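You operate a simulated robot arm through the tools that you are given. There is no shell and no other tool.

Carry out the task below with a simulated two-armed robot. There is one attempt and no reset: what you move stays moved.

Task
Move the filler's pot, closed, to the yellow plate and give the blue beaker 2 shots of bran.
Fine: the beaker stays in the filler's holder, the filler slide on bran. Set down upright: teal pot.
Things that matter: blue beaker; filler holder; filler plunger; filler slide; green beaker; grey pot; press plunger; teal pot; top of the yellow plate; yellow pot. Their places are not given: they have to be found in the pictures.

Only the result counts: the job must be done as asked and must still hold three seconds after the hand-in. Knocking over, shifting, dropping, spilling or breaking anything else fails it.

Robot
Two 7-joint arms with fingered hands on one trunk that stands fixed in place. Base frame: the origin is at the foot of the trunk, x ahead of it, y to its left, z up; the work surface is at about z = 0.85. Units: m, degrees, N and s.
The left shoulder is at [0.124, 0.185, 1.03], the right one opposite. With the tool pointing down near the work surface each hand reaches from about 0.1 to 0.88 m from the base axis, measured 20 degrees to its own side. Payload 4 kg a hand.
The TCP of each hand is the grasp point between the finger pads, 0.026 m short of the fingertips. In the tool frame z runs along the fingers and y along their closing line. Largest opening 0.132 m; the body of the gripper starts 0.073 m behind the TCP. The gripper is a hand of 3 fingers: y runs from the thumb to the fingers, the wrist lies at [0, 0, -0.224] in the tool frame, and closing takes about 1.5 s.
Orientation is told as [roll, pitch, yaw] about the base's x, y, z axes, in that order, counted from this pose: with the fingers straight down and closing along the base's y, the tool's x points along the base's -x, its y along +y and its z along -z.

Tools
- The arms move only by the tool play_rows. It takes "left_targets", "right_targets" or both (then of equal length, played together; a hand with none holds still); each is a list of rows, each a list of 6 numbers: the shift along the base's x, y, z in mm, then the turn, a rotation vector about the base's x, y, z in degrees. In form: [[x, y, z, wx, wy, wz], ...]. A call has 1 to 20 rows; each row shifts and turns the commanded pose from where the row before left it. "left_jaw" and "right_jaw" are, for a hand that has rows, the closure in counts, from 0 (fully open) to 255 (shut), set as the call begins (left out, the last holds). A row lasts 0.2 s, in which the tool goes at most 0.05 m and 8.6 degrees; a call with a longer step from one row to the next is refused whole, and so is a gripper value outside its range. Where a pose cannot be reached the arm comes as near as it can. A force on the tool above 40 N (or 10 N above the force at the start of the call, whichever is more), or a blocked arm, ends the call early, and 0.2 s more pass. Each finger travels about 0.072 m/s and halts on what it meets, pressing with about 23 N; the grip force reading is that of the motor and also rises with nothing between the fingers. The clock runs only during rows and for 0.2 s after the last one: add rows that do not move to give the fingers time. The reply holds the time, the measured pose of the TCP, the force on the tool along the base axes, the opening and the grip force, in the units named above and with some noise, with the torque about the TCP (base axes, N m) and any sound that the robot's microphone picked up, and new pictures: "views" is both (left out), scene, wrist or none (wrist: the cameras of the hands that moved).
- Cameras (640 x 400 px; columns grow to the right, rows downward): "scene" is now at [0.2726, -0.0524, 1.2692]; the picture's right is [-0.53, -0.82, 0.20], its down [-0.43, 0.06, -0.90] and it looks along [0.73, -0.56, -0.39] (base axes); focal length 214 px, centre (320, 200). "left" rides on the left gripper at [-0.062, 0.003, -0.092] in its tool frame; the picture's right is [-0.05, -1.00, 0.00], its down [0.83, -0.04, -0.55] and it looks along [0.55, -0.03, 0.83] (tool axes); focal length 230 px, centre (320, 200). "right" rides on the right gripper at [0.062, 0.003, -0.092] in its tool frame; the picture's right is [-0.05, 1.00, 0.00], its down [-0.83, -0.04, -0.56] and it looks along [-0.55, -0.03, 0.83] (tool axes); focal length 230 px, centre (320, 200).
- lift_body(by): slides the trunk up (or, below 0, down) by that many m; the arms and the scene camera ride with it, the base frame stays. It gives what a move gives, with no picture.
- move_fingers(finger1, finger2, thumb_bend, hand): sets how far each is bent, from 0 (flat) to 100 (curled in); at 30 the hand is open as for a grip, at 70 the pads meet at the TCP. One left out holds its place. A second passes; each finger stops where it meets its share of the squeeze, and holds until it gets a number again. A gripper value or a shape takes the hand back. It gives what a move gives, with no picture; readings hold the bend of each and the force on the fingers (four entries, about 0 where the hand has none), thumb and palm.
- hand_shape(shape, hand): the hand has 3 fingers and takes this shape, open, in about a second: jaw (thumb against the fingers, like two jaws); tri (thumb and two fingers); tip (a fingertip pinch); poke (one finger out to press); point (the index stretched); flat (the hand flat); cup (the hand cupped); fist (a fist). The gripper value then closes the fingers along that shape, each until it touches; the sizes above hold for jaw. It gives what a move gives, with no picture.
- pan_tilt(pan, tilt): turns the head with the scene camera to pan (to the left, within 86 degrees either way) and tilt (down, from -29 to 69), counted from straight ahead of the robot. It gives what a move gives, and a new picture of the scene camera.
- pixel_to_xyz(camera, pixels): for up to 12 pixels [column, row] of the newest picture of that camera ("zoom" is the newest enlarged one), the place [x, y, z] in the base frame of the surface seen there, good to about 0.002 m. The clock stands still meanwhile.
- inspect(camera, box): a new picture of the part [left, top, right, bottom] of that camera's present view, enlarged. The clock stands still meanwhile.
- hand_in(): hands the job in; it is judged then, once.

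Open the grippers and draw the arms clear of the work before you hand the job in, unless the task says otherwise.

The tools are called after "Emit:" by a JSON object that holds its "name" and its "arguments". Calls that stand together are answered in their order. play_rows: Moves the arms, as the interface text tells. Its arguments: {"type":"object","properties":{"left_targets":{"type":"array"},"left_jaw":{"type":"number"},"right_targets":{"type":"array"},"right_jaw":{"type":"number"},"views":{"type":"string","enum":["both","scene","wrist","none"]}},"required":[]} The other tools are called the same way: lift_body (by) slides the trunk up or down; hand_shape (shape, hand) gives the hand a shape; move_fingers (finger1, finger2, thumb_bend, hand) moves the fingers one by one; pan_tilt (pan, tilt) turns the head that bears the scene camera; pixel_to_xyz (camera, pixels) gives the place of the surface under pixels of a picture; inspect (camera, box) takes an enlarged picture of a part of a camera's view; hand_in () hands the job in.

At the start:

```text
time_s: 0.0
left_eef_pos: [0.536, 0.0343, 1.2192]
left_orientation: [0.0, 0.0, 0.0]
left_contact_force: [0.3, -0.1, 0.7]
left_wrist_torque: [0.01, -0.04, 0.0]
left_grip_width: 0.1319
left_grip_force: 0.0
left_shape: jaw
left_bend: [30.0, 30.0, 30.0]
left_finger forces: [0.0, 0.1, 0.1, 0.0, 0.0, 0.0]
right_eef_pos: [0.4087, -0.3936, 1.2667]
right_orientation: [0.1, 0.0, 0.0]
right_contact_force: [0.0, -0.1, -0.4]
right_wrist_torque: [0.01, 0.0, -0.01]
right_grip_width: 0.1319
right_grip_force: 0.1
right_shape: jaw
right_bend: [30.0, 30.0, 30.0]
right_finger forces: [0.0, 0.0, 0.0, 0.0, 0.0, 0.1]
trunk travel left (down, up): [-0.089, 0.372]
head pan, tilt: [-34.6, 6.4]
```

scene: 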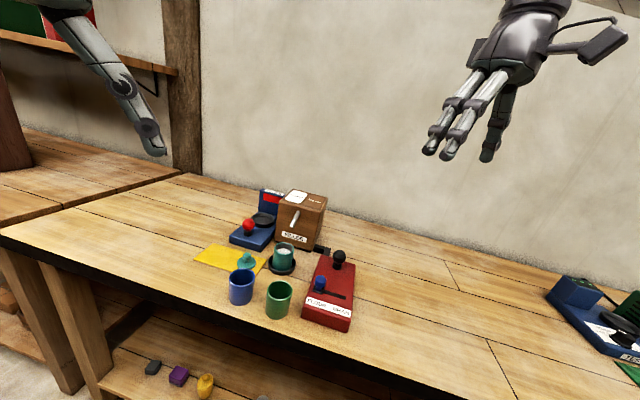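
right: 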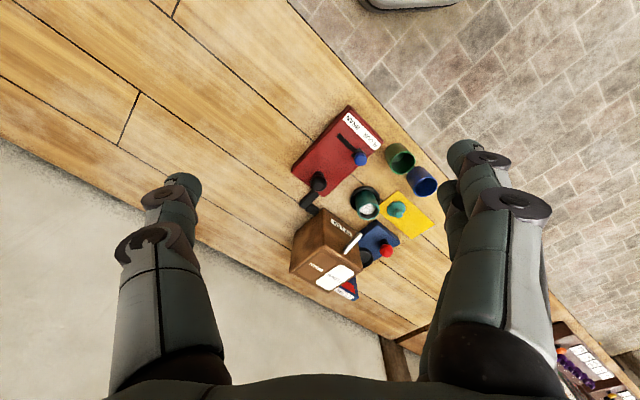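
left: 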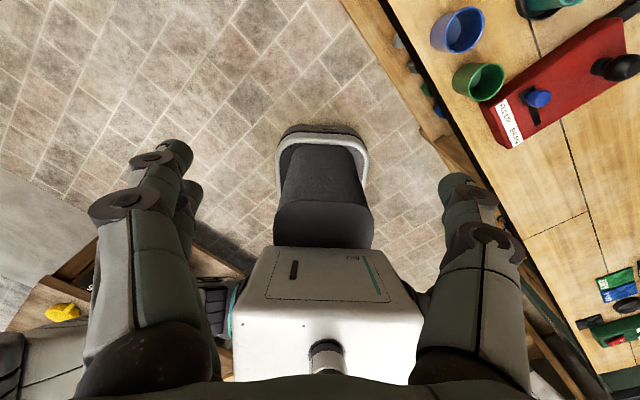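

The scene picture shows a cluster near (280,260): blue press, wooden box (filler), teal pot, yellow plate, beakers and a red slide panel. I enlarge it to read it.

Emit:
{"name": "inspect", "arguments": {"camera": "scene", "box": [180, 170, 380, 340]}}

Emit:
{"name": "inspect", "arguments": {"camera": "right", "box": [270, 90, 450, 310]}}

Emit:
{"name": "inspect", "arguments": {"camera": "scene", "box": [520, 250, 640, 400]}}

Emit:
{"name": "inspect", "arguments": {"camera": "left", "box": [420, 0, 640, 160]}}

```text
2.35 times, centred on (280, 255) of scene
```

zoom: 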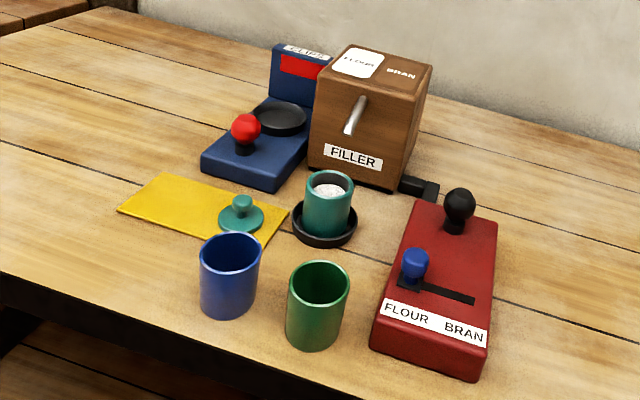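

```text
1.82 times, centred on (360, 200) of right
```

zoom: 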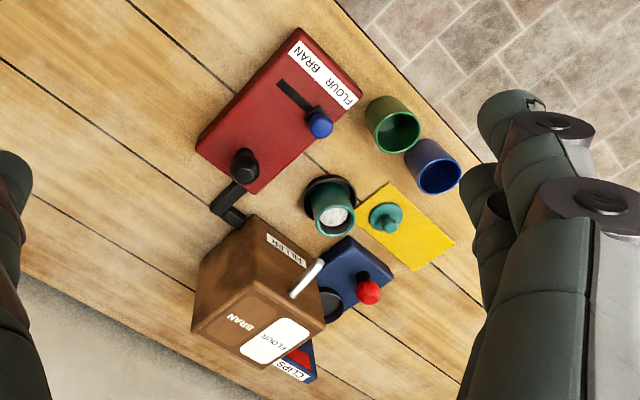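

```text
2.67 times, centred on (580, 325) of scene
```

zoom: 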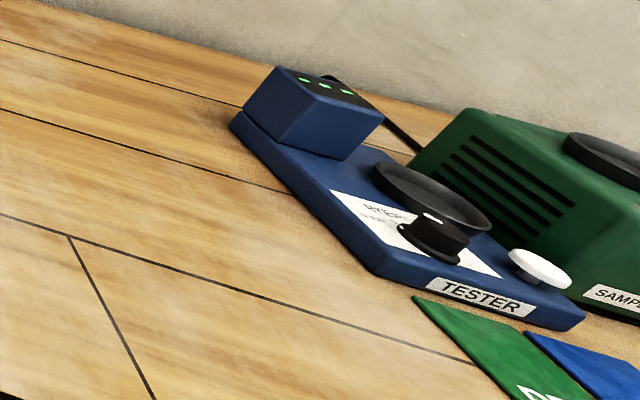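

```text
2.50 times, centred on (530, 80) of left
```

zoom: 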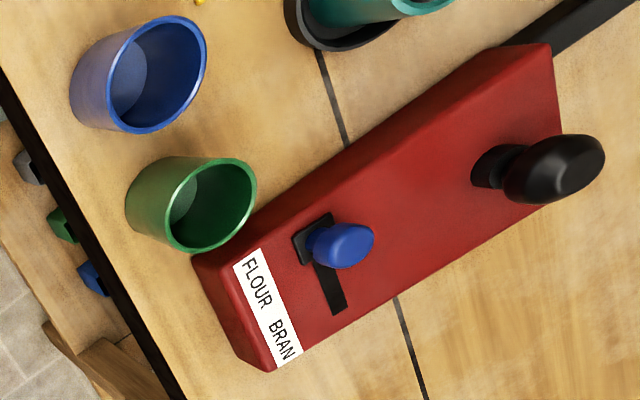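

The teal pot (holding white filling) stands in the black holder, its lid lies on the yellow plate, the slide stands on FLOUR, and the black knob on the red panel is the filler plunger. I measure key points, starting with the left-camera picture.

Emit:
{"name": "pixel_to_xyz", "arguments": {"camera": "zoom", "pixels": [[140, 75], [190, 205], [340, 245], [325, 215], [335, 305], [215, 280], [290, 355], [545, 50], [560, 170], [490, 168], [330, 220], [445, 150]]}}

Emit:
{"name": "pixel_to_xyz", "arguments": {"camera": "scene", "pixels": [[283, 246], [283, 268], [247, 258], [247, 264], [205, 248], [250, 272], [198, 260], [241, 273], [242, 287], [279, 285], [339, 256], [320, 283]]}}

Emit:
{"name": "pixel_to_xyz", "arguments": {"camera": "right", "pixels": [[366, 203], [398, 208], [399, 157], [421, 181], [360, 158], [318, 182], [353, 242], [387, 251], [404, 193], [433, 224], [415, 235], [381, 212]]}}

```text
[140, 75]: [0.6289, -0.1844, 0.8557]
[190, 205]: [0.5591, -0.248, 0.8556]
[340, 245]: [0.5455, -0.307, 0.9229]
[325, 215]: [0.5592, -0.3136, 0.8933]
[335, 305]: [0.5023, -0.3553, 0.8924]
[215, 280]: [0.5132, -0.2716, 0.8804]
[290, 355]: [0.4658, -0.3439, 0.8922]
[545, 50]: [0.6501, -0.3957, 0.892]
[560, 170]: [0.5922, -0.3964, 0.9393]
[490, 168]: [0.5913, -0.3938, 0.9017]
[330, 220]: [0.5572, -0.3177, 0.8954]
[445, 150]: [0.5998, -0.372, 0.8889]
```

```text
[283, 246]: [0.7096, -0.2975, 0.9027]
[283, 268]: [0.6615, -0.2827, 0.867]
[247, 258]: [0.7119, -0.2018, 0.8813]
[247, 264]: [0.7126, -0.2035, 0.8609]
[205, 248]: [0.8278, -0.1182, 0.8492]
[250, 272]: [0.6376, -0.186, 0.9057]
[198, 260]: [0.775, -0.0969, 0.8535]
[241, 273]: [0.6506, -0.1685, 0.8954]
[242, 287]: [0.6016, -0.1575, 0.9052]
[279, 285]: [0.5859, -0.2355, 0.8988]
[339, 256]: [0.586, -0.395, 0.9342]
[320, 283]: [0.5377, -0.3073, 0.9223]
```

```text
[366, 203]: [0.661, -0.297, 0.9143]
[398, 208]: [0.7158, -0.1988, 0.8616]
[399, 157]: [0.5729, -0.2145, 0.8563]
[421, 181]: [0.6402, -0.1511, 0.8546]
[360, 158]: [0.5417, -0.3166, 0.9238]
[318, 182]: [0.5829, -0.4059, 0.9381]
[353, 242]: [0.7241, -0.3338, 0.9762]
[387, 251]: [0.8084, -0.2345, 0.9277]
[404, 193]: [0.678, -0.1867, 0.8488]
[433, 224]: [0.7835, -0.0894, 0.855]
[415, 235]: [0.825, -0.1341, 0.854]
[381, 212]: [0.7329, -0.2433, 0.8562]
```

The cluster sits around x 0.45–0.83, y -0.1 to -0.42. I aim the head at it for a better look.

Emit:
{"name": "pan_tilt", "arguments": {"pan": -28, "tilt": 40}}

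```text
time_s: 1.0
left_eef_pos: [0.5351, 0.0338, 1.2185]
left_orientation: [-0.1, 0.0, 0.1]
left_contact_force: [0.5, 0.7, 0.0]
left_wrist_torque: [-0.03, -0.02, 0.0]
left_grip_width: 0.132
left_grip_force: 0.1
left_shape: jaw
left_bend: [30.0, 30.0, 30.0]
left_finger forces: [0.0, 0.1, 0.1, 0.0, 0.0, 0.0]
right_eef_pos: [0.4082, -0.3934, 1.268]
right_orientation: [0.1, 0.0, 0.0]
right_contact_force: [0.0, 0.7, 0.4]
right_wrist_torque: [0.0, 0.0, -0.02]
right_grip_width: 0.1317
right_grip_force: 0.1
right_shape: jaw
right_bend: [30.0, 30.0, 30.0]
right_finger forces: [0.0, 0.1, 0.1, 0.0, 0.1, 0.0]
trunk travel left (down, up): [-0.089, 0.372]
head pan, tilt: [-28.0, 40.0]
```

scene: 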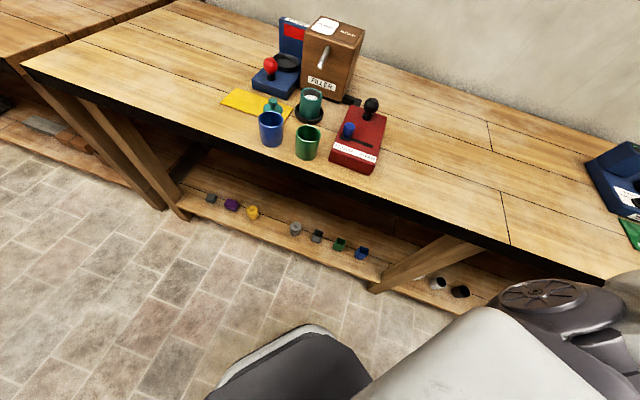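

The camera tips too far; I tilt back up so the cluster lies mid-picture.

Emit:
{"name": "pan_tilt", "arguments": {"pan": -32, "tilt": 20}}

Emit:
{"name": "inspect", "arguments": {"camera": "scene", "box": [210, 120, 370, 220]}}

```text
time_s: 1.8
left_eef_pos: [0.5357, 0.0342, 1.22]
left_orientation: [0.0, 0.1, 0.1]
left_contact_force: [0.1, -0.3, 0.4]
left_wrist_torque: [-0.02, -0.02, -0.02]
left_grip_width: 0.1318
left_grip_force: 0.3
left_shape: jaw
left_bend: [30.0, 30.0, 30.0]
left_finger forces: [0.0, 0.0, 0.0, 0.1, 0.0, 0.0]
right_eef_pos: [0.4094, -0.3928, 1.268]
right_orientation: [0.0, 0.0, -0.1]
right_contact_force: [0.0, -1.0, -0.8]
right_wrist_torque: [0.01, 0.01, -0.01]
right_grip_width: 0.1318
right_grip_force: 0.0
right_shape: jaw
right_bend: [30.0, 30.0, 30.0]
right_finger forces: [0.0, 0.0, 0.0, 0.0, 0.1, 0.0]
trunk travel left (down, up): [-0.089, 0.372]
head pan, tilt: [-32.0, 20.0]
```

scene: 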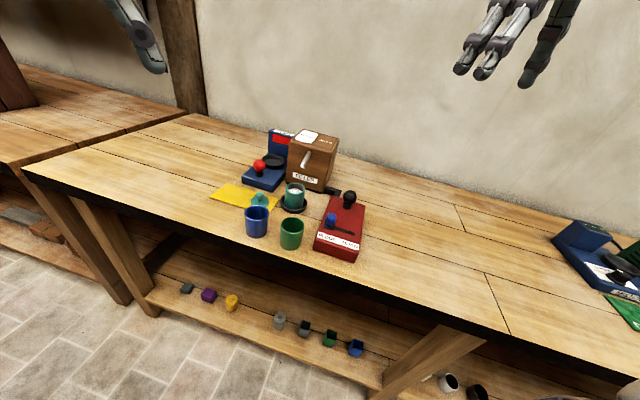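

```text
4.00 times, centred on (290, 170) of scene
```

zoom: 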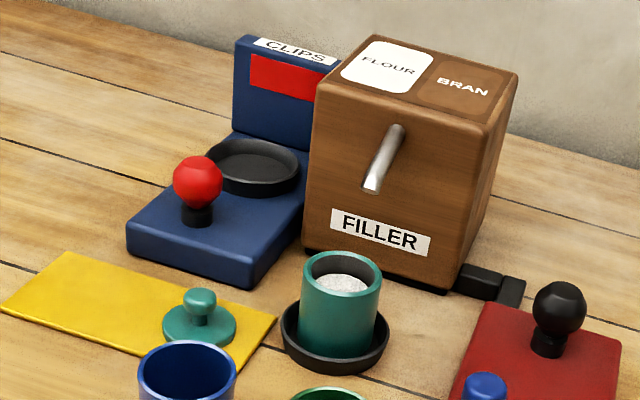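

I measure the lid, pot, holder, spout and plate in this enlarged view.

Emit:
{"name": "pixel_to_xyz", "arguments": {"camera": "zoom", "pixels": [[200, 297], [172, 325], [232, 325], [199, 342], [305, 268], [377, 268], [341, 262], [341, 294], [284, 325], [386, 345], [338, 372], [372, 190]]}}

Emit:
{"name": "pixel_to_xyz", "arguments": {"camera": "zoom", "pixels": [[398, 128], [378, 165], [65, 255], [8, 305], [275, 318], [230, 368], [330, 330], [312, 240], [455, 285], [500, 275], [524, 290], [560, 300]]}}

Emit:
{"name": "inspect", "arguments": {"camera": "scene", "box": [220, 175, 380, 275]}}

```text
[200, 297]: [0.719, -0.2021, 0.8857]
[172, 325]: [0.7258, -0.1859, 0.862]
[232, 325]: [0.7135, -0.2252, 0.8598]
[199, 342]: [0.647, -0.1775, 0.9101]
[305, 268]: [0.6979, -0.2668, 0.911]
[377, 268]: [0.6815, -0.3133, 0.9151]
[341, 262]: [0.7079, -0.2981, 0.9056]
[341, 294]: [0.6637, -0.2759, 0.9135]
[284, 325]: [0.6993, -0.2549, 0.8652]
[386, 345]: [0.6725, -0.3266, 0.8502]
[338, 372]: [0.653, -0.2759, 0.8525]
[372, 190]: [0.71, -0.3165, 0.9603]
```

```text
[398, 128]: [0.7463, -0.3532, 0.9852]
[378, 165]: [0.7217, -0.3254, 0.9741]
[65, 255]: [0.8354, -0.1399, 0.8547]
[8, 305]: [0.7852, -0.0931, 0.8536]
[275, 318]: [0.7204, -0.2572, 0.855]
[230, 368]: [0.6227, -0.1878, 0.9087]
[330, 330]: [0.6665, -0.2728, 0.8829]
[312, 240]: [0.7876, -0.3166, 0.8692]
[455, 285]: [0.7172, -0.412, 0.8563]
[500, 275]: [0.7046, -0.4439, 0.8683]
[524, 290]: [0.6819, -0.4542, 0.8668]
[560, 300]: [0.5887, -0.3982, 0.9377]
```

```text
4.00 times, centred on (300, 225) of scene
```

zoom: 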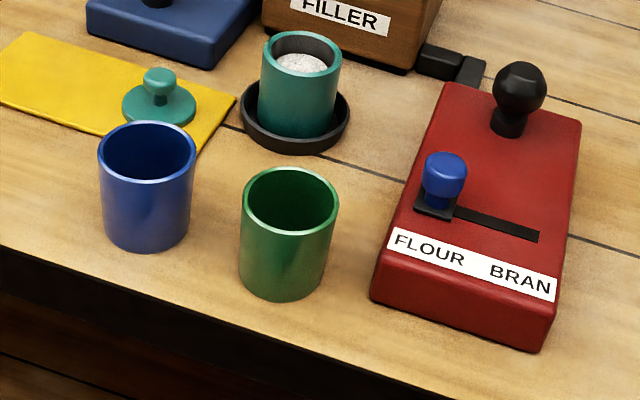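

Now I measure the beakers and the red panel with its slide and plunger.

Emit:
{"name": "pixel_to_xyz", "arguments": {"camera": "zoom", "pixels": [[100, 155], [194, 155], [147, 123], [148, 184], [106, 225], [186, 225], [147, 250], [241, 205], [337, 205], [289, 171], [289, 230], [284, 298]]}}

Emit:
{"name": "pixel_to_xyz", "arguments": {"camera": "zoom", "pixels": [[445, 160], [445, 190], [420, 207], [455, 212], [538, 237], [520, 75], [508, 125], [390, 225], [560, 275], [440, 95], [578, 125], [500, 200]]}}

Emit:
{"name": "pixel_to_xyz", "arguments": {"camera": "zoom", "pixels": [[261, 60], [340, 60], [300, 33], [300, 75], [160, 72], [124, 105], [195, 105], [159, 125], [205, 150], [235, 97], [242, 110], [348, 110]]}}

```text
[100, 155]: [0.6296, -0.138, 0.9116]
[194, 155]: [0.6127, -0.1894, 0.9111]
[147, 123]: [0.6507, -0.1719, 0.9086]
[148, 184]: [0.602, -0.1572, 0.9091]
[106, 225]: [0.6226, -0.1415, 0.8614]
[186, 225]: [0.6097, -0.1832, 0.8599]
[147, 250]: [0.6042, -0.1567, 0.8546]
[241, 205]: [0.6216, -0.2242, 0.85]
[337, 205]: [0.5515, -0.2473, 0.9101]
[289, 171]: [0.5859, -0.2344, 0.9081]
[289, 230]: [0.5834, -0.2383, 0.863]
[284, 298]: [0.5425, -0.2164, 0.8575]
```

```text
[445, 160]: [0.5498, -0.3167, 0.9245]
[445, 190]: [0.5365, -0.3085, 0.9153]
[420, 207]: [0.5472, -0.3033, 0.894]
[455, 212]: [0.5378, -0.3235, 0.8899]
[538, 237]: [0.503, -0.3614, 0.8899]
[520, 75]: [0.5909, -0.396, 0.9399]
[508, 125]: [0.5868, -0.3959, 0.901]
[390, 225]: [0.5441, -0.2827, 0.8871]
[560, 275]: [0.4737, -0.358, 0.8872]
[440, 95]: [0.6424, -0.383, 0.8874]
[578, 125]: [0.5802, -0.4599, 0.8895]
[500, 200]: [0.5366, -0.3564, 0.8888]
```

```text
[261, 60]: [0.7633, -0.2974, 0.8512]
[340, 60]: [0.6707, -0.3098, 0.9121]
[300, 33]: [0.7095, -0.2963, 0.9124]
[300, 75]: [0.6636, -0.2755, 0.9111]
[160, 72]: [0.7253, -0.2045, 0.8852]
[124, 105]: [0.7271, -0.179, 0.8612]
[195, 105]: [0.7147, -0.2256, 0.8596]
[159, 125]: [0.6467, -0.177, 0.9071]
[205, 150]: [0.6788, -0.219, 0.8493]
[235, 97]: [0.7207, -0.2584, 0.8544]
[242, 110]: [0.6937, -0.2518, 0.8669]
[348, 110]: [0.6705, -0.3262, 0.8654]
```

Layout found: pot centre about (0.687,-0.287), lid (0.721,-0.203), plate centre about (0.753,-0.175), blue beaker (0.626,-0.164), slide knob (0.543,-0.312), filler plunger (0.589,-0.396). I send the left arm away to its side and bring the right hand above the front of the filler, yawed -45° and tilted to stay clear of the spout.

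Emit:
{"name": "play_rows", "arguments": {"left_targets": [[0, 30, 0, 0, 0, 0], [0, 30, 0, 0, 0, 0], [0, 30, 0, 0, 0, 0], [0, 30, 0, 0, 0, 0], [0, 30, 0, 0, 0, 0], [0, 30, 0, 0, 0, 0], [0, 30, 0, 0, 0, 0], [0, 30, 0, 0, 0, 0], [0, 0, 0, 0, 0, 0], [0, 0, 0, 0, 0, 0]], "right_targets": [[19, 19, -16, 0, 0, -7.5], [19, 19, -16, 0, 0, -7.5], [19, 19, -16, 0, 0, -7.5], [19, 19, -16, 0, 0, -7.5], [19, 19, -16, 0, 0, -7.5], [19, 19, -16, 0, 0, -7.5], [19, 19, -16, -5.303, -5.303, 0], [19, 19, -16, -5.303, -5.303, 0], [19, 19, -16, -5.303, -5.303, 0], [19, 19, -16, -5.303, -5.303, 0]], "right_jaw": 70}}

```text
time_s: 4.0
left_eef_pos: [0.5428, 0.2681, 1.2094]
left_orientation: [-0.1, -0.2, 0.1]
left_contact_force: [0.4, -0.5, 0.5]
left_wrist_torque: [-0.01, 0.01, -0.02]
left_grip_width: 0.1318
left_grip_force: 0.0
left_shape: jaw
left_bend: [30.0, 30.0, 30.0]
left_finger forces: [0.0, 0.1, 0.0, 0.0, 0.1, 0.1]
left hand out of reach, approached as far as the arm can: row 8
right_eef_pos: [0.6103, -0.2356, 1.1241]
right_orientation: [-0.1, -29.8, -44.4]
right_contact_force: [-0.1, 0.3, 0.7]
right_wrist_torque: [-0.05, -0.03, 0.02]
right_grip_width: 0.0957
right_grip_force: 0.1
right_shape: jaw
right_bend: [65.0, 65.0, 62.0]
right_finger forces: [0.0, 0.0, 0.1, 0.0, 0.0, 0.0]
right hand out of reach, approached as far as the arm can: row 10
trunk travel left (down, up): [-0.089, 0.372]
head pan, tilt: [-32.0, 20.0]
```

scene: 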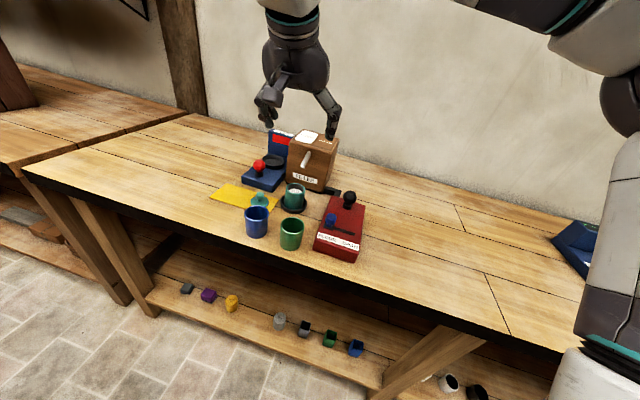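
right: 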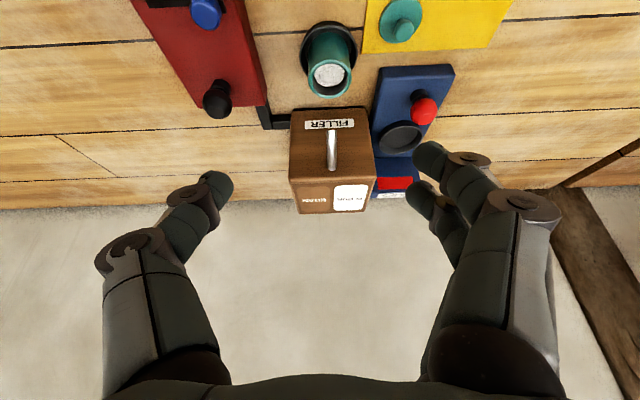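
left: 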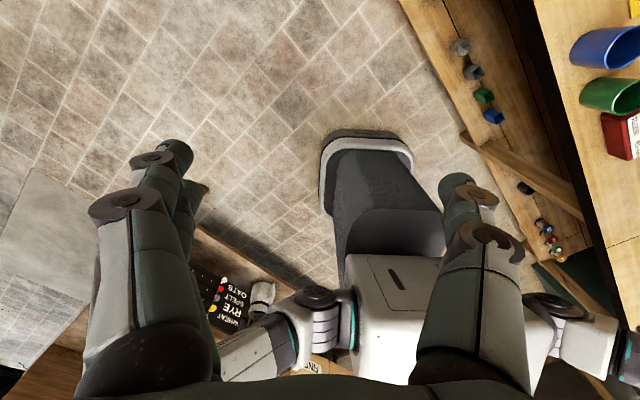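

The right hand stopped a bit short of its target at (0.610,-0.236,1.124) but the orientation is right. I lower toward the pot's pre-grasp point and check the reply for reach.

Emit:
{"name": "play_rows", "arguments": {"right_targets": [[9, -3, -25, 0, 0, 0], [9, -3, -25, 0, 0, 0], [9, -3, -25, 0, 0, 0], [9, -3, -25, 0, 0, 0], [0, 0, 0, 0, 0, 0]]}}

```text
time_s: 5.2
left_eef_pos: [0.5411, 0.2685, 1.2081]
left_orientation: [-0.2, -0.2, 0.0]
left_contact_force: [-0.2, -0.3, -0.6]
left_wrist_torque: [-0.01, -0.01, 0.01]
left_grip_width: 0.1319
left_grip_force: 0.1
left_shape: jaw
left_bend: [30.0, 30.0, 30.0]
left_finger forces: [0.0, 0.1, 0.1, 0.0, 0.0, 0.0]
right_eef_pos: [0.6535, -0.2717, 1.0395]
right_orientation: [0.0, -29.7, -44.7]
right_contact_force: [0.2, 0.5, -0.1]
right_wrist_torque: [-0.01, -0.02, 0.01]
right_grip_width: 0.096
right_grip_force: 0.2
right_shape: jaw
right_bend: [65.0, 65.0, 62.0]
right_finger forces: [0.0, 0.0, 0.0, 0.0, 0.0, 0.0]
right hand out of reach, approached as far as the arm can: row 1, 2, 3, 4
trunk travel left (down, up): [-0.089, 0.372]
head pan, tilt: [-32.0, 20.0]
```

scene: 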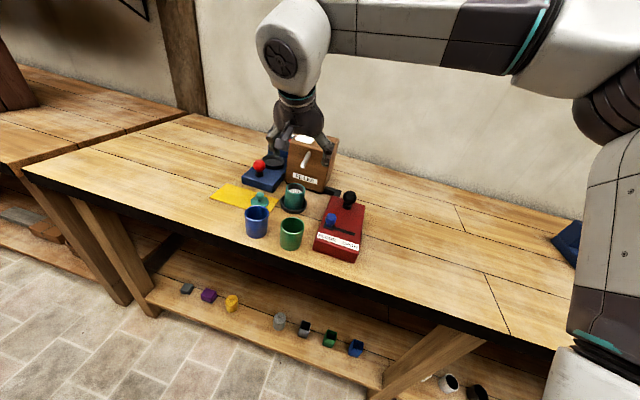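
right: 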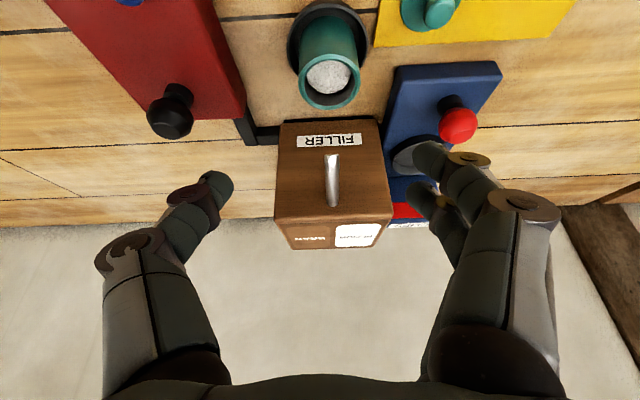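

The right arm is limited with the -45° yaw, so I turn it back to about -15°, which suits its shoulder and still keeps clear of the spout, and step back to the new pre-grasp point.

Emit:
{"name": "play_rows", "arguments": {"right_targets": [[-6, 0, 0, 0, 0, 7.5], [-6, 0, 0, 0, 0, 7.5], [-6, 0, 0, 0, 0, 7.5], [-6, 0, 0, 0, 0, 7.5], [0, 0, 0, 0, 0, 0]]}}

Emit:
{"name": "inspect", "arguments": {"camera": "scene", "box": [210, 80, 370, 280]}}

```text
time_s: 6.4
left_eef_pos: [0.5424, 0.2699, 1.2085]
left_orientation: [-0.1, -0.2, 0.1]
left_contact_force: [-0.7, 0.2, 0.4]
left_wrist_torque: [0.01, 0.01, 0.04]
left_grip_width: 0.1319
left_grip_force: 0.1
left_shape: jaw
left_bend: [30.0, 30.0, 30.0]
left_finger forces: [0.1, 0.0, 0.0, 0.1, 0.0, 0.1]
right_eef_pos: [0.631, -0.2731, 1.0388]
right_orientation: [0.0, -29.9, -14.8]
right_contact_force: [-0.4, 0.7, -0.3]
right_wrist_torque: [-0.01, 0.01, -0.02]
right_grip_width: 0.0961
right_grip_force: 0.0
right_shape: jaw
right_bend: [65.0, 65.0, 62.0]
right_finger forces: [0.0, 0.0, 0.0, 0.0, 0.0, 0.0]
trunk travel left (down, up): [-0.089, 0.372]
head pan, tilt: [-32.0, 20.0]
```

scene: 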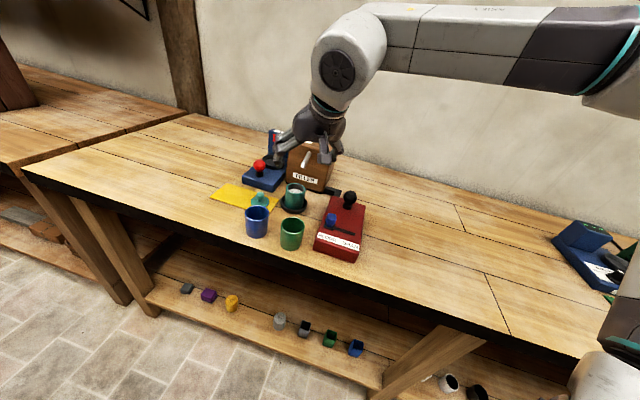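
right: 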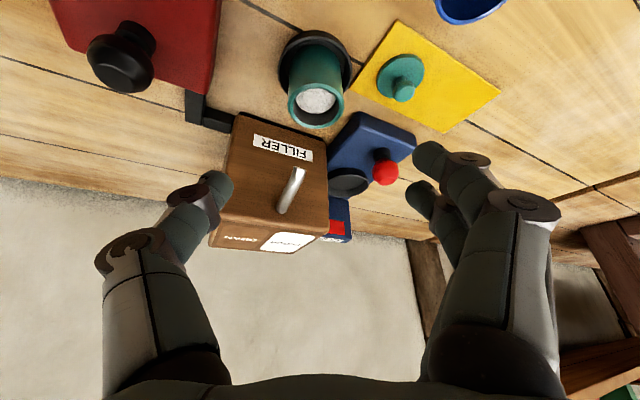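

```text
2.00 times, centred on (290, 180) of scene
```

zoom: 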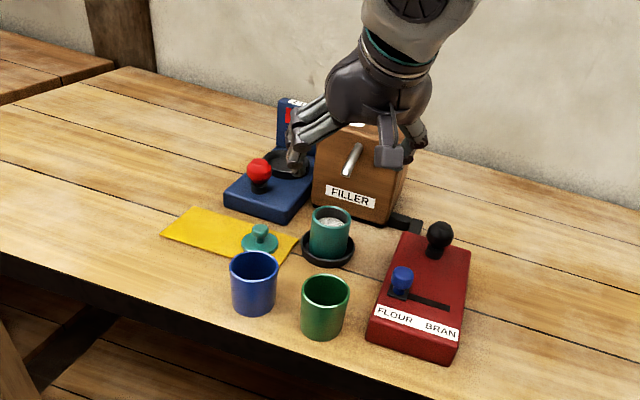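

Now the hand is at (0.631,-0.273,1.039) with no reach trouble. I measure the pot rim, spout and lid from the wrist picture.

Emit:
{"name": "pixel_to_xyz", "arguments": {"camera": "right", "pixels": [[289, 100], [343, 100], [316, 80], [314, 126], [280, 210], [300, 170], [403, 92], [378, 80], [424, 72], [402, 55], [316, 32], [349, 65]]}}

Emit:
{"name": "inspect", "arguments": {"camera": "right", "box": [220, 10, 440, 230]}}

```text
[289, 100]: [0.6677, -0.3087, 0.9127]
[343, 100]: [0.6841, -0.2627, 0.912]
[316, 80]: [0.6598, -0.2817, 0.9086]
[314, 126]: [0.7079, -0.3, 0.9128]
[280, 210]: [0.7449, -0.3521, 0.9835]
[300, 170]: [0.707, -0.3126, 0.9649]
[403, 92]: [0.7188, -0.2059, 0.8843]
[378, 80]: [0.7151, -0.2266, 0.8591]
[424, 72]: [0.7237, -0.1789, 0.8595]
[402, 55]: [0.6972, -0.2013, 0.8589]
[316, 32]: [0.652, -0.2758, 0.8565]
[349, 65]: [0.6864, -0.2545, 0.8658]
```

```text
1.82 times, centred on (330, 120) of right
```

zoom: 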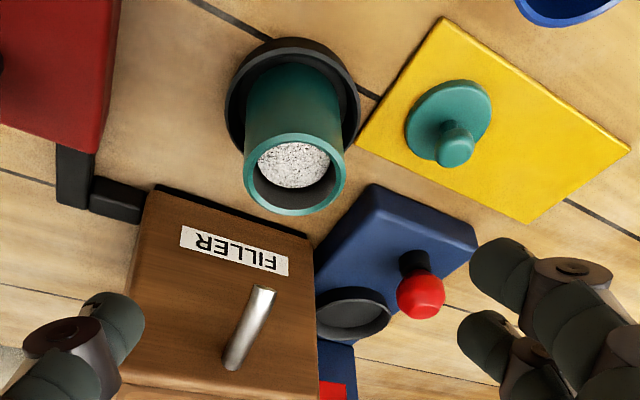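

Pot centre is about (0.685,-0.289), rim at z 0.913; lid centre (0.7195,-0.203). I advance most of the way along the tool axis and then check the picture.

Emit:
{"name": "play_rows", "arguments": {"right_targets": [[-4, 0, -35, 0, 0, 0], [9.7, -2.6, -17.3, 0, 0, 0], [9.7, -2.6, -17.3, 0, 0, 0], [9.7, -2.6, -17.3, 0, 0, 0], [0, 0, 0, 0, 0, 0]]}}

Emit:
{"name": "inspect", "arguments": {"camera": "scene", "box": [210, 110, 370, 260]}}

```text
time_s: 7.6
left_eef_pos: [0.5415, 0.2686, 1.2094]
left_orientation: [-0.1, -0.2, 0.0]
left_contact_force: [0.0, -0.3, -0.8]
left_wrist_torque: [-0.02, 0.01, 0.03]
left_grip_width: 0.1318
left_grip_force: 0.1
left_shape: jaw
left_bend: [30.0, 30.0, 30.0]
left_finger forces: [0.0, 0.1, 0.0, 0.0, 0.0, 0.0]
right_eef_pos: [0.6537, -0.281, 0.9532]
right_orientation: [0.1, -30.0, -15.0]
right_contact_force: [0.3, 0.6, -0.6]
right_wrist_torque: [0.01, 0.02, -0.01]
right_grip_width: 0.0958
right_grip_force: 0.0
right_shape: jaw
right_bend: [65.0, 65.0, 62.0]
right_finger forces: [0.0, 0.0, 0.0, 0.0, 0.0, 0.0]
trunk travel left (down, up): [-0.089, 0.372]
head pan, tilt: [-32.0, 20.0]
```

scene: 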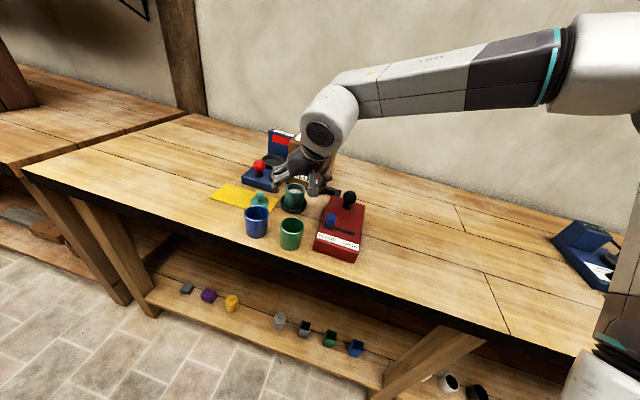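
right: 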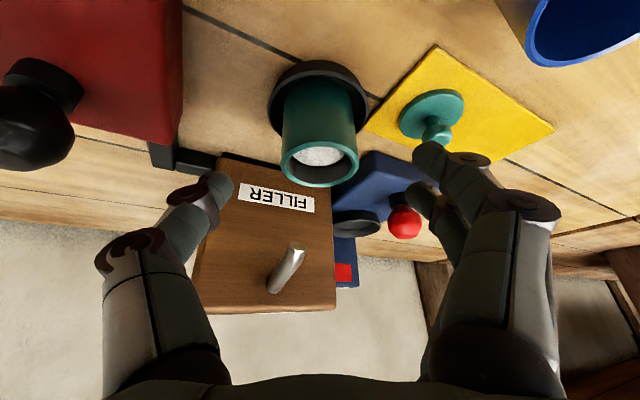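

```text
2.67 times, centred on (290, 185) of scene
```

zoom: 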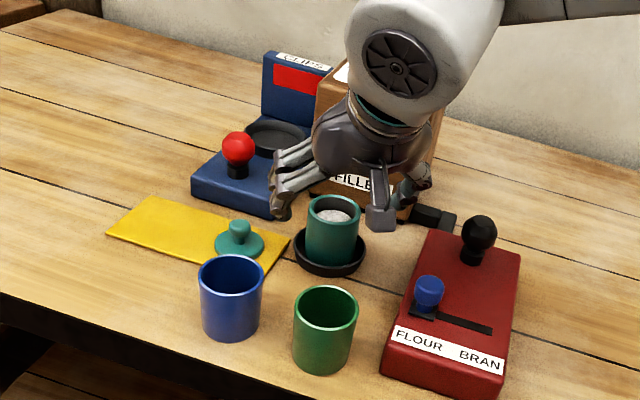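

Alignment looks good (pot rim centred between the fingers, at (320,165)). I advance the last 60 mm, stopping with the fingertips just above the holder's rim.

Emit:
{"name": "play_rows", "arguments": {"right_targets": [[7.8, -2, -12.5, 0, 0, 0], [7.8, -2, -12.5, 0, 0, 0], [7.8, -2, -12.5, 0, 0, 0], [7.8, -2, -12.5, 0, 0, 0], [0, 0, 0, 0, 0, 0]]}}

Emit:
{"name": "inspect", "arguments": {"camera": "scene", "box": [230, 140, 350, 240]}}

```text
time_s: 8.8
left_eef_pos: [0.5427, 0.2693, 1.2092]
left_orientation: [-0.3, -0.3, 0.0]
left_contact_force: [-0.7, 0.3, 0.0]
left_wrist_torque: [-0.03, -0.02, 0.03]
left_grip_width: 0.1318
left_grip_force: 0.0
left_shape: jaw
left_bend: [30.0, 30.0, 30.0]
left_finger forces: [0.1, 0.0, 0.0, 0.0, 0.0, 0.0]
right_eef_pos: [0.6848, -0.2894, 0.902]
right_orientation: [0.0, -30.0, -15.2]
right_contact_force: [-0.3, 0.0, 0.9]
right_wrist_torque: [-0.02, 0.03, 0.0]
right_grip_width: 0.096
right_grip_force: 0.0
right_shape: jaw
right_bend: [65.0, 65.0, 62.0]
right_finger forces: [0.0, 0.0, 0.0, 0.0, 0.0, 0.0]
trunk travel left (down, up): [-0.089, 0.372]
head pan, tilt: [-32.0, 20.0]
```

scene: 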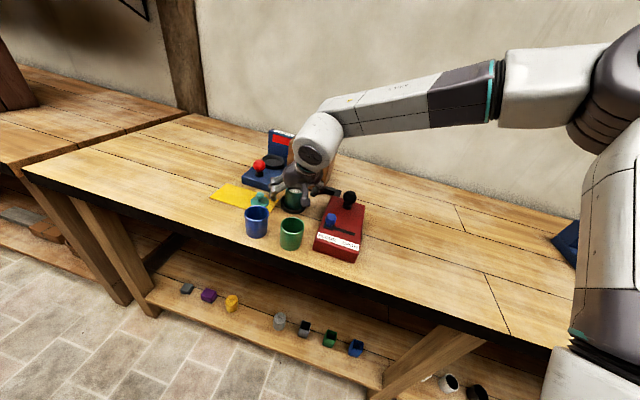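
right: 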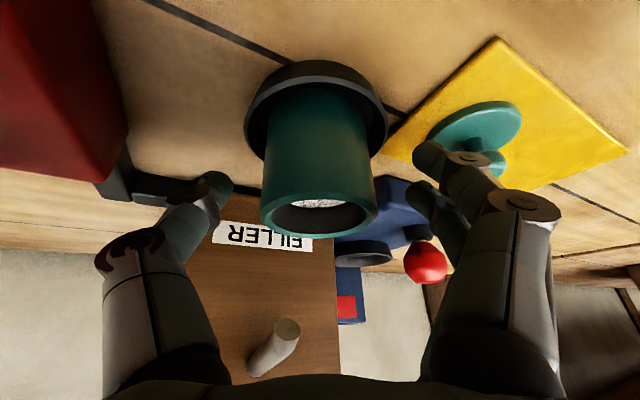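

```text
4.00 times, centred on (290, 190) of scene
```

zoom: 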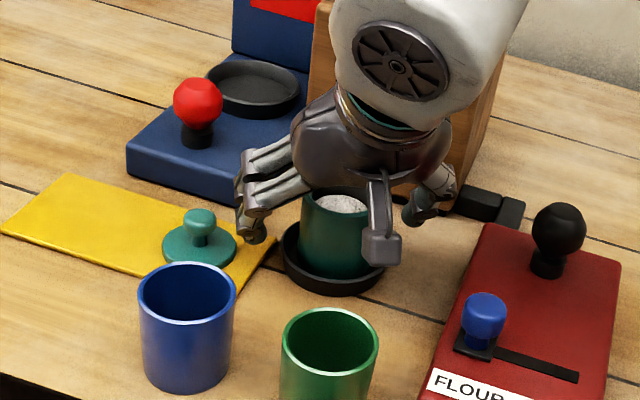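

The pot rim is centred at (318,215) between thumb (215) and fingers (430). I close on it.

Emit:
{"name": "play_rows", "arguments": {"right_targets": [[0, 0, 0, 0, 0, 0], [0, 0, 0, 0, 0, 0], [0, 0, 0, 0, 0, 0], [0, 0, 0, 0, 0, 0], [0, 0, 0, 0, 0, 0], [0, 0, 0, 0, 0, 0]], "right_jaw": 255}}

```text
time_s: 10.2
left_eef_pos: [0.5419, 0.2691, 1.2095]
left_orientation: [-0.1, -0.2, 0.1]
left_contact_force: [0.1, -0.4, 0.0]
left_wrist_torque: [-0.01, -0.04, 0.0]
left_grip_width: 0.1318
left_grip_force: 0.1
left_shape: jaw
left_bend: [30.0, 30.0, 30.0]
left_finger forces: [0.0, 0.0, 0.0, 0.0, 0.0, 0.0]
right_eef_pos: [0.6861, -0.29, 0.9016]
right_orientation: [-0.1, -29.9, -15.0]
right_contact_force: [-0.2, -0.1, -0.2]
right_wrist_torque: [0.04, 0.03, 0.0]
right_grip_width: 0.0419
right_grip_force: 22.9
right_shape: jaw
right_bend: [73.0, 73.0, 70.0]
right_finger forces: [10.3, 8.2, 0.0, 0.1, 19.3, 0.0]
trunk travel left (down, up): [-0.089, 0.372]
head pan, tilt: [-32.0, 20.0]
```

scene: 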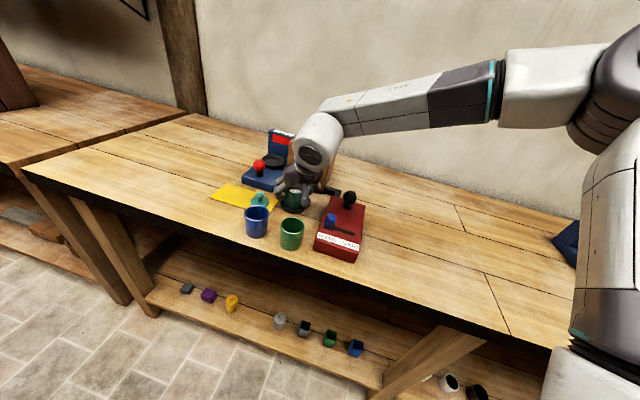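
right: 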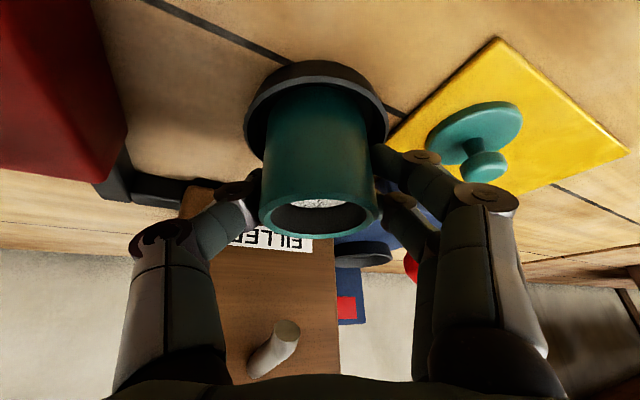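

Grip holds (22.9 N, all fingers loaded). I lift 25 mm, back out toward the front away from the spout, then rise higher.

Emit:
{"name": "play_rows", "arguments": {"right_targets": [[0, 0, 5, 0, 0, 0], [0, 0, 10, 0, 0, 0], [0, 0, 10, 0, 0, 0], [-10, 10, 3, 0, 0, 0], [-10, 10, 5, 0, 0, 0], [-5, 5, 15, 0, 0, 0], [0, 0, 20, 0, 0, 0], [0, 0, 20, 0, 0, 0], [0, 0, 0, 0, 0, 0]]}}

Emit:
{"name": "inspect", "arguments": {"camera": "scene", "box": [230, 110, 350, 240]}}

```text
time_s: 12.2
left_eef_pos: [0.5433, 0.2688, 1.2086]
left_orientation: [0.0, -0.1, 0.0]
left_contact_force: [-0.2, 0.1, -0.1]
left_wrist_torque: [0.02, 0.02, -0.01]
left_grip_width: 0.1316
left_grip_force: 0.2
left_shape: jaw
left_bend: [30.0, 30.0, 30.0]
left_finger forces: [0.0, 0.1, 0.0, 0.0, 0.0, 0.0]
right_eef_pos: [0.66, -0.2652, 0.9887]
right_orientation: [0.0, -30.0, -14.9]
right_contact_force: [0.2, 0.1, -5.1]
right_wrist_torque: [-0.02, 0.0, 0.01]
right_grip_width: 0.0416
right_grip_force: 23.1
right_shape: jaw
right_bend: [73.0, 73.0, 70.0]
right_finger forces: [10.3, 7.9, 0.0, 0.0, 18.8, 0.0]
trunk travel left (down, up): [-0.089, 0.372]
head pan, tilt: [-32.0, 20.0]
```

scene: 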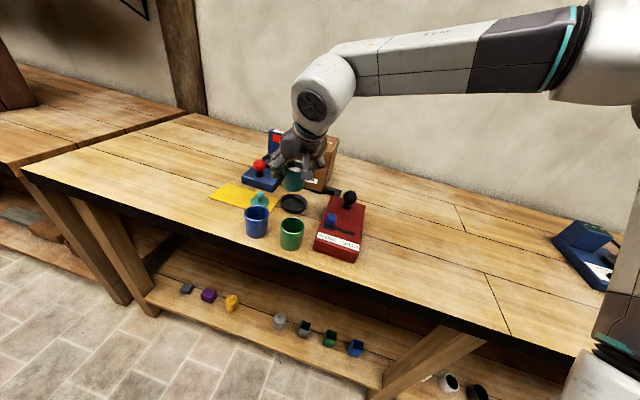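
right: 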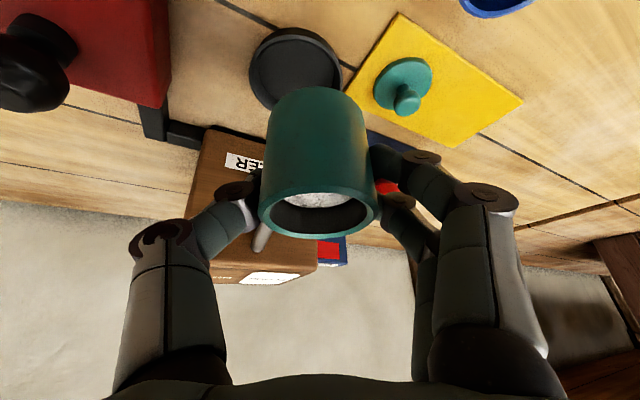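

```text
3.08 times, centred on (290, 175) of scene
```

zoom: 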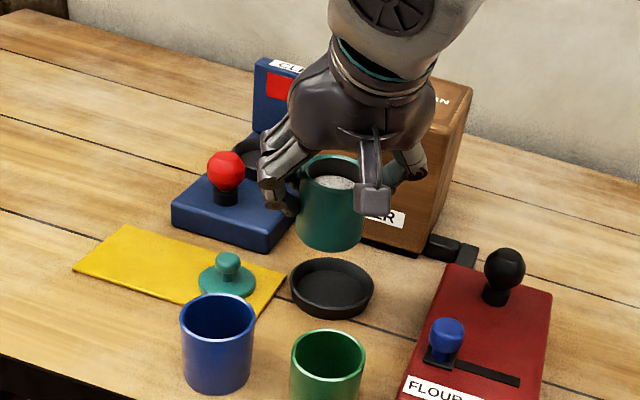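

Pot is out, upright. I measure the now visible holder, the plate corners and the press knob.

Emit:
{"name": "pixel_to_xyz", "arguments": {"camera": "zoom", "pixels": [[292, 283], [372, 283], [332, 260], [332, 305], [332, 280], [225, 160], [126, 228], [78, 268], [283, 273], [225, 295], [312, 290], [352, 290]]}}

Emit:
{"name": "pixel_to_xyz", "arguments": {"camera": "right", "pixels": [[252, 70], [340, 70], [295, 30], [295, 105], [295, 68], [398, 14], [522, 102], [458, 147], [345, 95], [400, 60], [375, 85], [430, 75]]}}

```text
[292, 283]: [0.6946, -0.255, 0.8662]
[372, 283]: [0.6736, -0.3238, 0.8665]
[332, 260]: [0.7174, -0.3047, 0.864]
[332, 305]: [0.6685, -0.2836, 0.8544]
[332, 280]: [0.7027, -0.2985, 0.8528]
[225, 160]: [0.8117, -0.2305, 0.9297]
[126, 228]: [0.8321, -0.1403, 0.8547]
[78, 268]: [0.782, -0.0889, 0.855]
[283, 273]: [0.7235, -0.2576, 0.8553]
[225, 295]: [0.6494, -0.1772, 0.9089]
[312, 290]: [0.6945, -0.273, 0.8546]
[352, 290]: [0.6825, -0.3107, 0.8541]
```

```text
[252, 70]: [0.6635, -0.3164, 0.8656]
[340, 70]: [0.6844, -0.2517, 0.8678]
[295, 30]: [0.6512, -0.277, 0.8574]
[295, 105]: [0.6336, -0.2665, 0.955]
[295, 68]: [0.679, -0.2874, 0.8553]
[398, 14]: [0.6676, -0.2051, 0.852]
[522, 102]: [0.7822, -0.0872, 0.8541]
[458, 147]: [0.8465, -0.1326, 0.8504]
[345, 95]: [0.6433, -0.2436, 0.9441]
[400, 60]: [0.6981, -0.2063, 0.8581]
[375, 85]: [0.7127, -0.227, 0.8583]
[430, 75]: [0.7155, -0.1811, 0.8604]
```

Holder centre (0.685,-0.2895), plate centre (0.751,-0.174). I carry the pot high over the lid to (0.766,-0.158), left of the plate's middle, so it clears the lid still lying at the right end.

Emit:
{"name": "play_rows", "arguments": {"right_targets": [[17.7, 17.9, 0, 0, 0, 0], [17.7, 17.9, 0, 0, 0, 0], [17.7, 17.9, 0, 0, 0, 0], [17.7, 17.9, 0, 0, 0, 0], [17.7, 17.9, 0, 0, 0, 0], [17.7, 17.9, 0, 0, 0, 0], [0, 0, -15, 0, 0, 0], [0, 0, -15, 0, 0, 0], [0, 0, -15, 0, 0, 0], [0, 0, 0, 0, 0, 0]]}}

Emit:
{"name": "inspect", "arguments": {"camera": "scene", "box": [190, 110, 330, 240]}}

```text
time_s: 14.4
left_eef_pos: [0.5426, 0.2691, 1.209]
left_orientation: [-0.2, -0.3, 0.1]
left_contact_force: [-0.1, -0.5, 0.2]
left_wrist_torque: [-0.01, 0.01, 0.04]
left_grip_width: 0.1318
left_grip_force: 0.1
left_shape: jaw
left_bend: [30.0, 30.0, 30.0]
left_finger forces: [0.0, 0.0, 0.0, 0.0, 0.1, 0.0]
right_eef_pos: [0.7558, -0.1693, 0.9455]
right_orientation: [0.0, -29.8, -15.0]
right_contact_force: [0.5, 0.1, -5.3]
right_wrist_torque: [0.02, 0.04, 0.04]
right_grip_width: 0.0409
right_grip_force: 22.7
right_shape: jaw
right_bend: [73.0, 73.0, 70.0]
right_finger forces: [10.5, 8.0, 0.0, 0.0, 18.7, 0.0]
right hand out of reach, approached as far as the arm can: row 6
trunk travel left (down, up): [-0.089, 0.372]
head pan, tilt: [-32.0, 20.0]
```

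scene: 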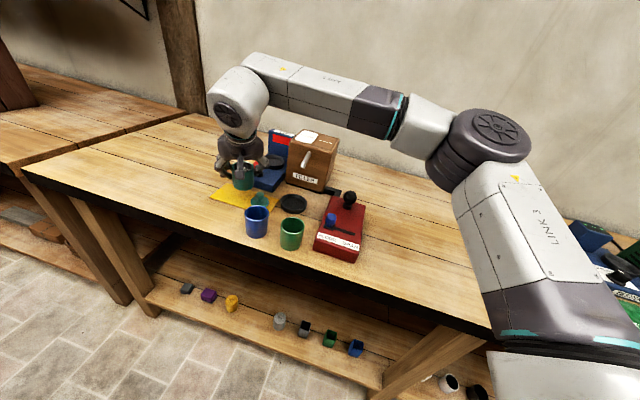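
right: 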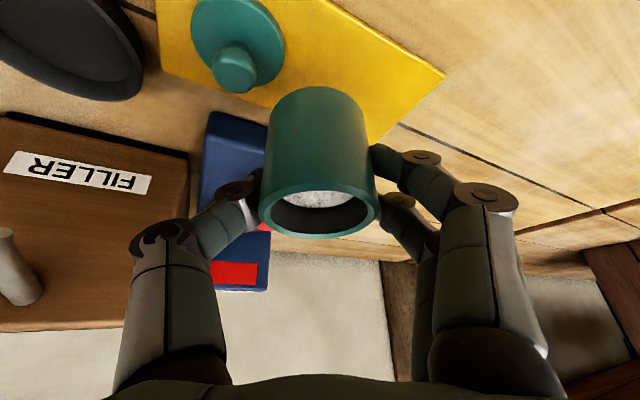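

```text
3.08 times, centred on (260, 175) of scene
```

zoom: 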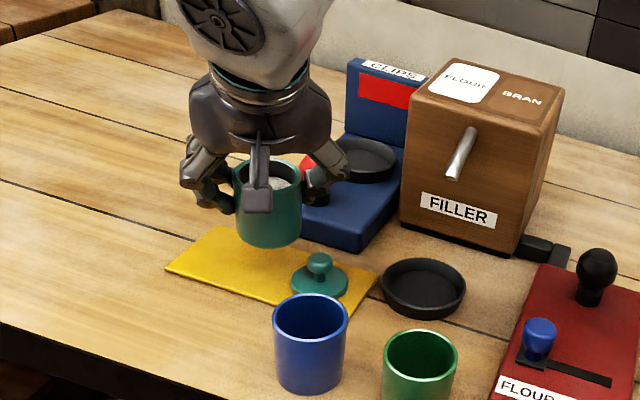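

The hand reached (0.756,-0.169), stopped by reach. I lower 20 mm more and nudge the remaining 10 mm while easing the yaw, which should help reach.

Emit:
{"name": "play_rows", "arguments": {"right_targets": [[0, 0, -10, 0, 0, 4], [3, 4, -6, 0, 0, 4], [4, 4, 0, 0, 0, 4], [3, 3, 0, 0, 0, 0], [0, 0, 0, 0, 0, 0]]}}

Emit:
{"name": "inspect", "arguments": {"camera": "scene", "box": [190, 110, 330, 240]}}

```text
time_s: 15.6
left_eef_pos: [0.5426, 0.2688, 1.2082]
left_orientation: [-0.1, -0.3, 0.0]
left_contact_force: [-0.2, 0.9, -0.4]
left_wrist_torque: [0.01, 0.0, 0.03]
left_grip_width: 0.1318
left_grip_force: 0.1
left_shape: jaw
left_bend: [30.0, 30.0, 30.0]
left_finger forces: [0.0, 0.0, 0.0, 0.0, 0.0, 0.1]
right_eef_pos: [0.7675, -0.1591, 0.9305]
right_orientation: [0.0, -29.9, -2.9]
right_contact_force: [-0.2, -1.0, -5.5]
right_wrist_torque: [-0.01, 0.04, 0.04]
right_grip_width: 0.0413
right_grip_force: 22.8
right_shape: jaw
right_bend: [73.0, 73.0, 70.0]
right_finger forces: [10.3, 7.8, 0.0, 0.1, 18.6, 0.0]
trunk travel left (down, up): [-0.089, 0.372]
head pan, tilt: [-32.0, 20.0]
```

scene: 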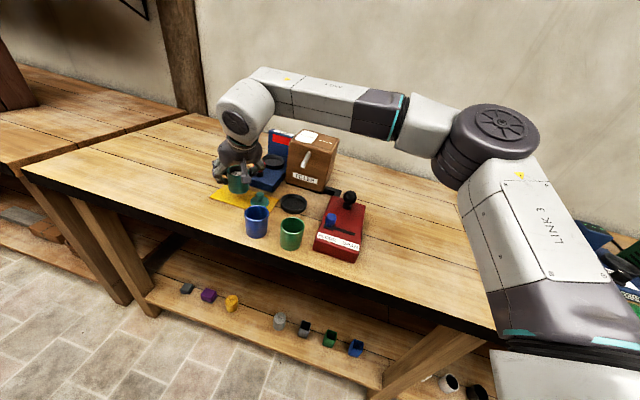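
right: 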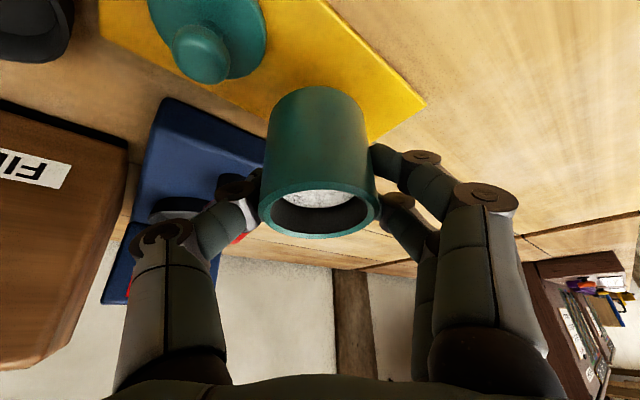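

```text
3.08 times, centred on (260, 175) of scene
```

zoom: 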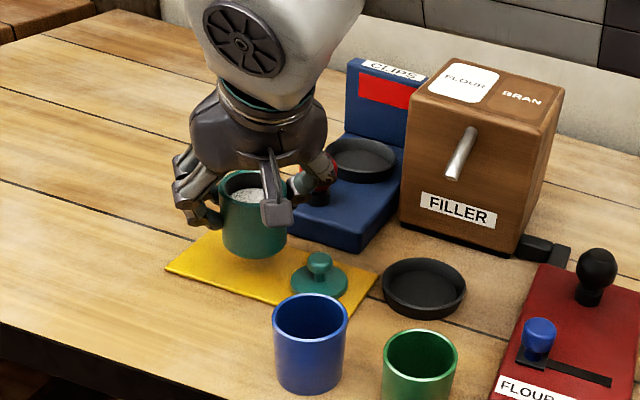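

At (0.7675,-0.159) over the plate. I lower 24 mm, then feel for contact with small steps.

Emit:
{"name": "play_rows", "arguments": {"right_targets": [[0, 0, -8, 0, 0, 0], [0, 0, -8, 0, 0, 0], [0, 0, -7, 0, 0, 0], [0, 0, -2, 0, 0, 0], [0, 0, -1.5, 0, 0, 0], [0, 0, 0, 0, 0, 0]]}}

Emit:
{"name": "inspect", "arguments": {"camera": "scene", "box": [200, 150, 300, 230]}}

```text
time_s: 17.0
left_eef_pos: [0.5425, 0.2689, 1.2093]
left_orientation: [-0.2, -0.3, 0.1]
left_contact_force: [-0.3, -0.4, 0.6]
left_wrist_torque: [0.03, -0.01, 0.01]
left_grip_width: 0.1317
left_grip_force: 0.0
left_shape: jaw
left_bend: [30.0, 30.0, 30.0]
left_finger forces: [0.1, 0.0, 0.0, 0.1, 0.1, 0.0]
right_eef_pos: [0.7668, -0.1591, 0.9029]
right_orientation: [0.0, -30.1, -3.0]
right_contact_force: [1.0, 0.8, -1.2]
right_wrist_torque: [0.03, 0.03, -0.04]
right_grip_width: 0.0412
right_grip_force: 23.5
right_shape: jaw
right_bend: [74.0, 73.0, 70.0]
right_finger forces: [10.4, 9.6, 0.0, 0.1, 19.1, 0.0]
trunk travel left (down, up): [-0.089, 0.372]
head pan, tilt: [-32.0, 20.0]
```

scene: 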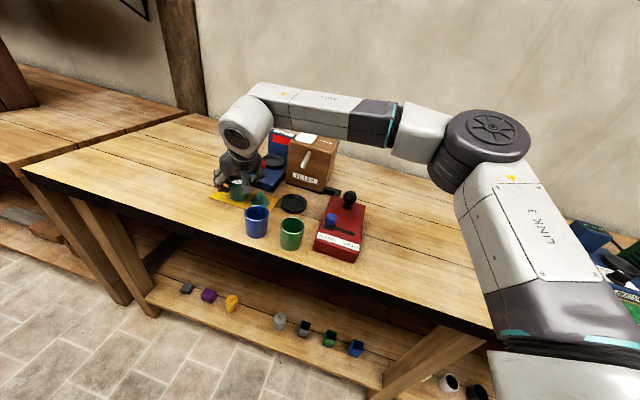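
right: 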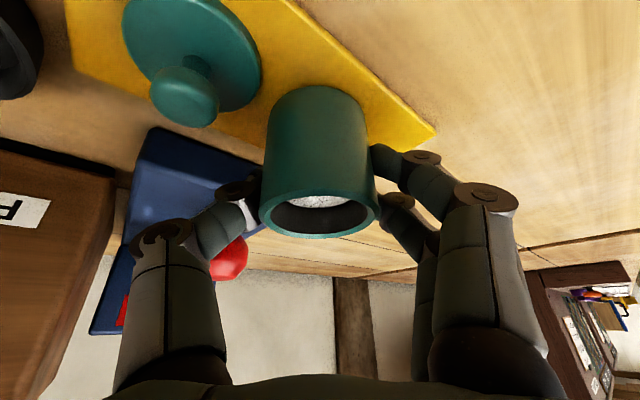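

```text
5.00 times, centred on (250, 190) of scene
```

zoom: 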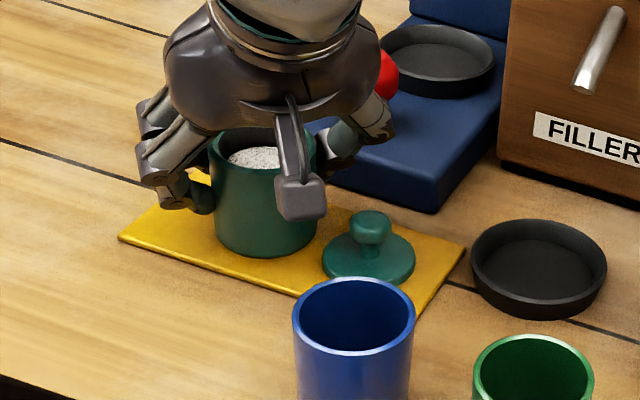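

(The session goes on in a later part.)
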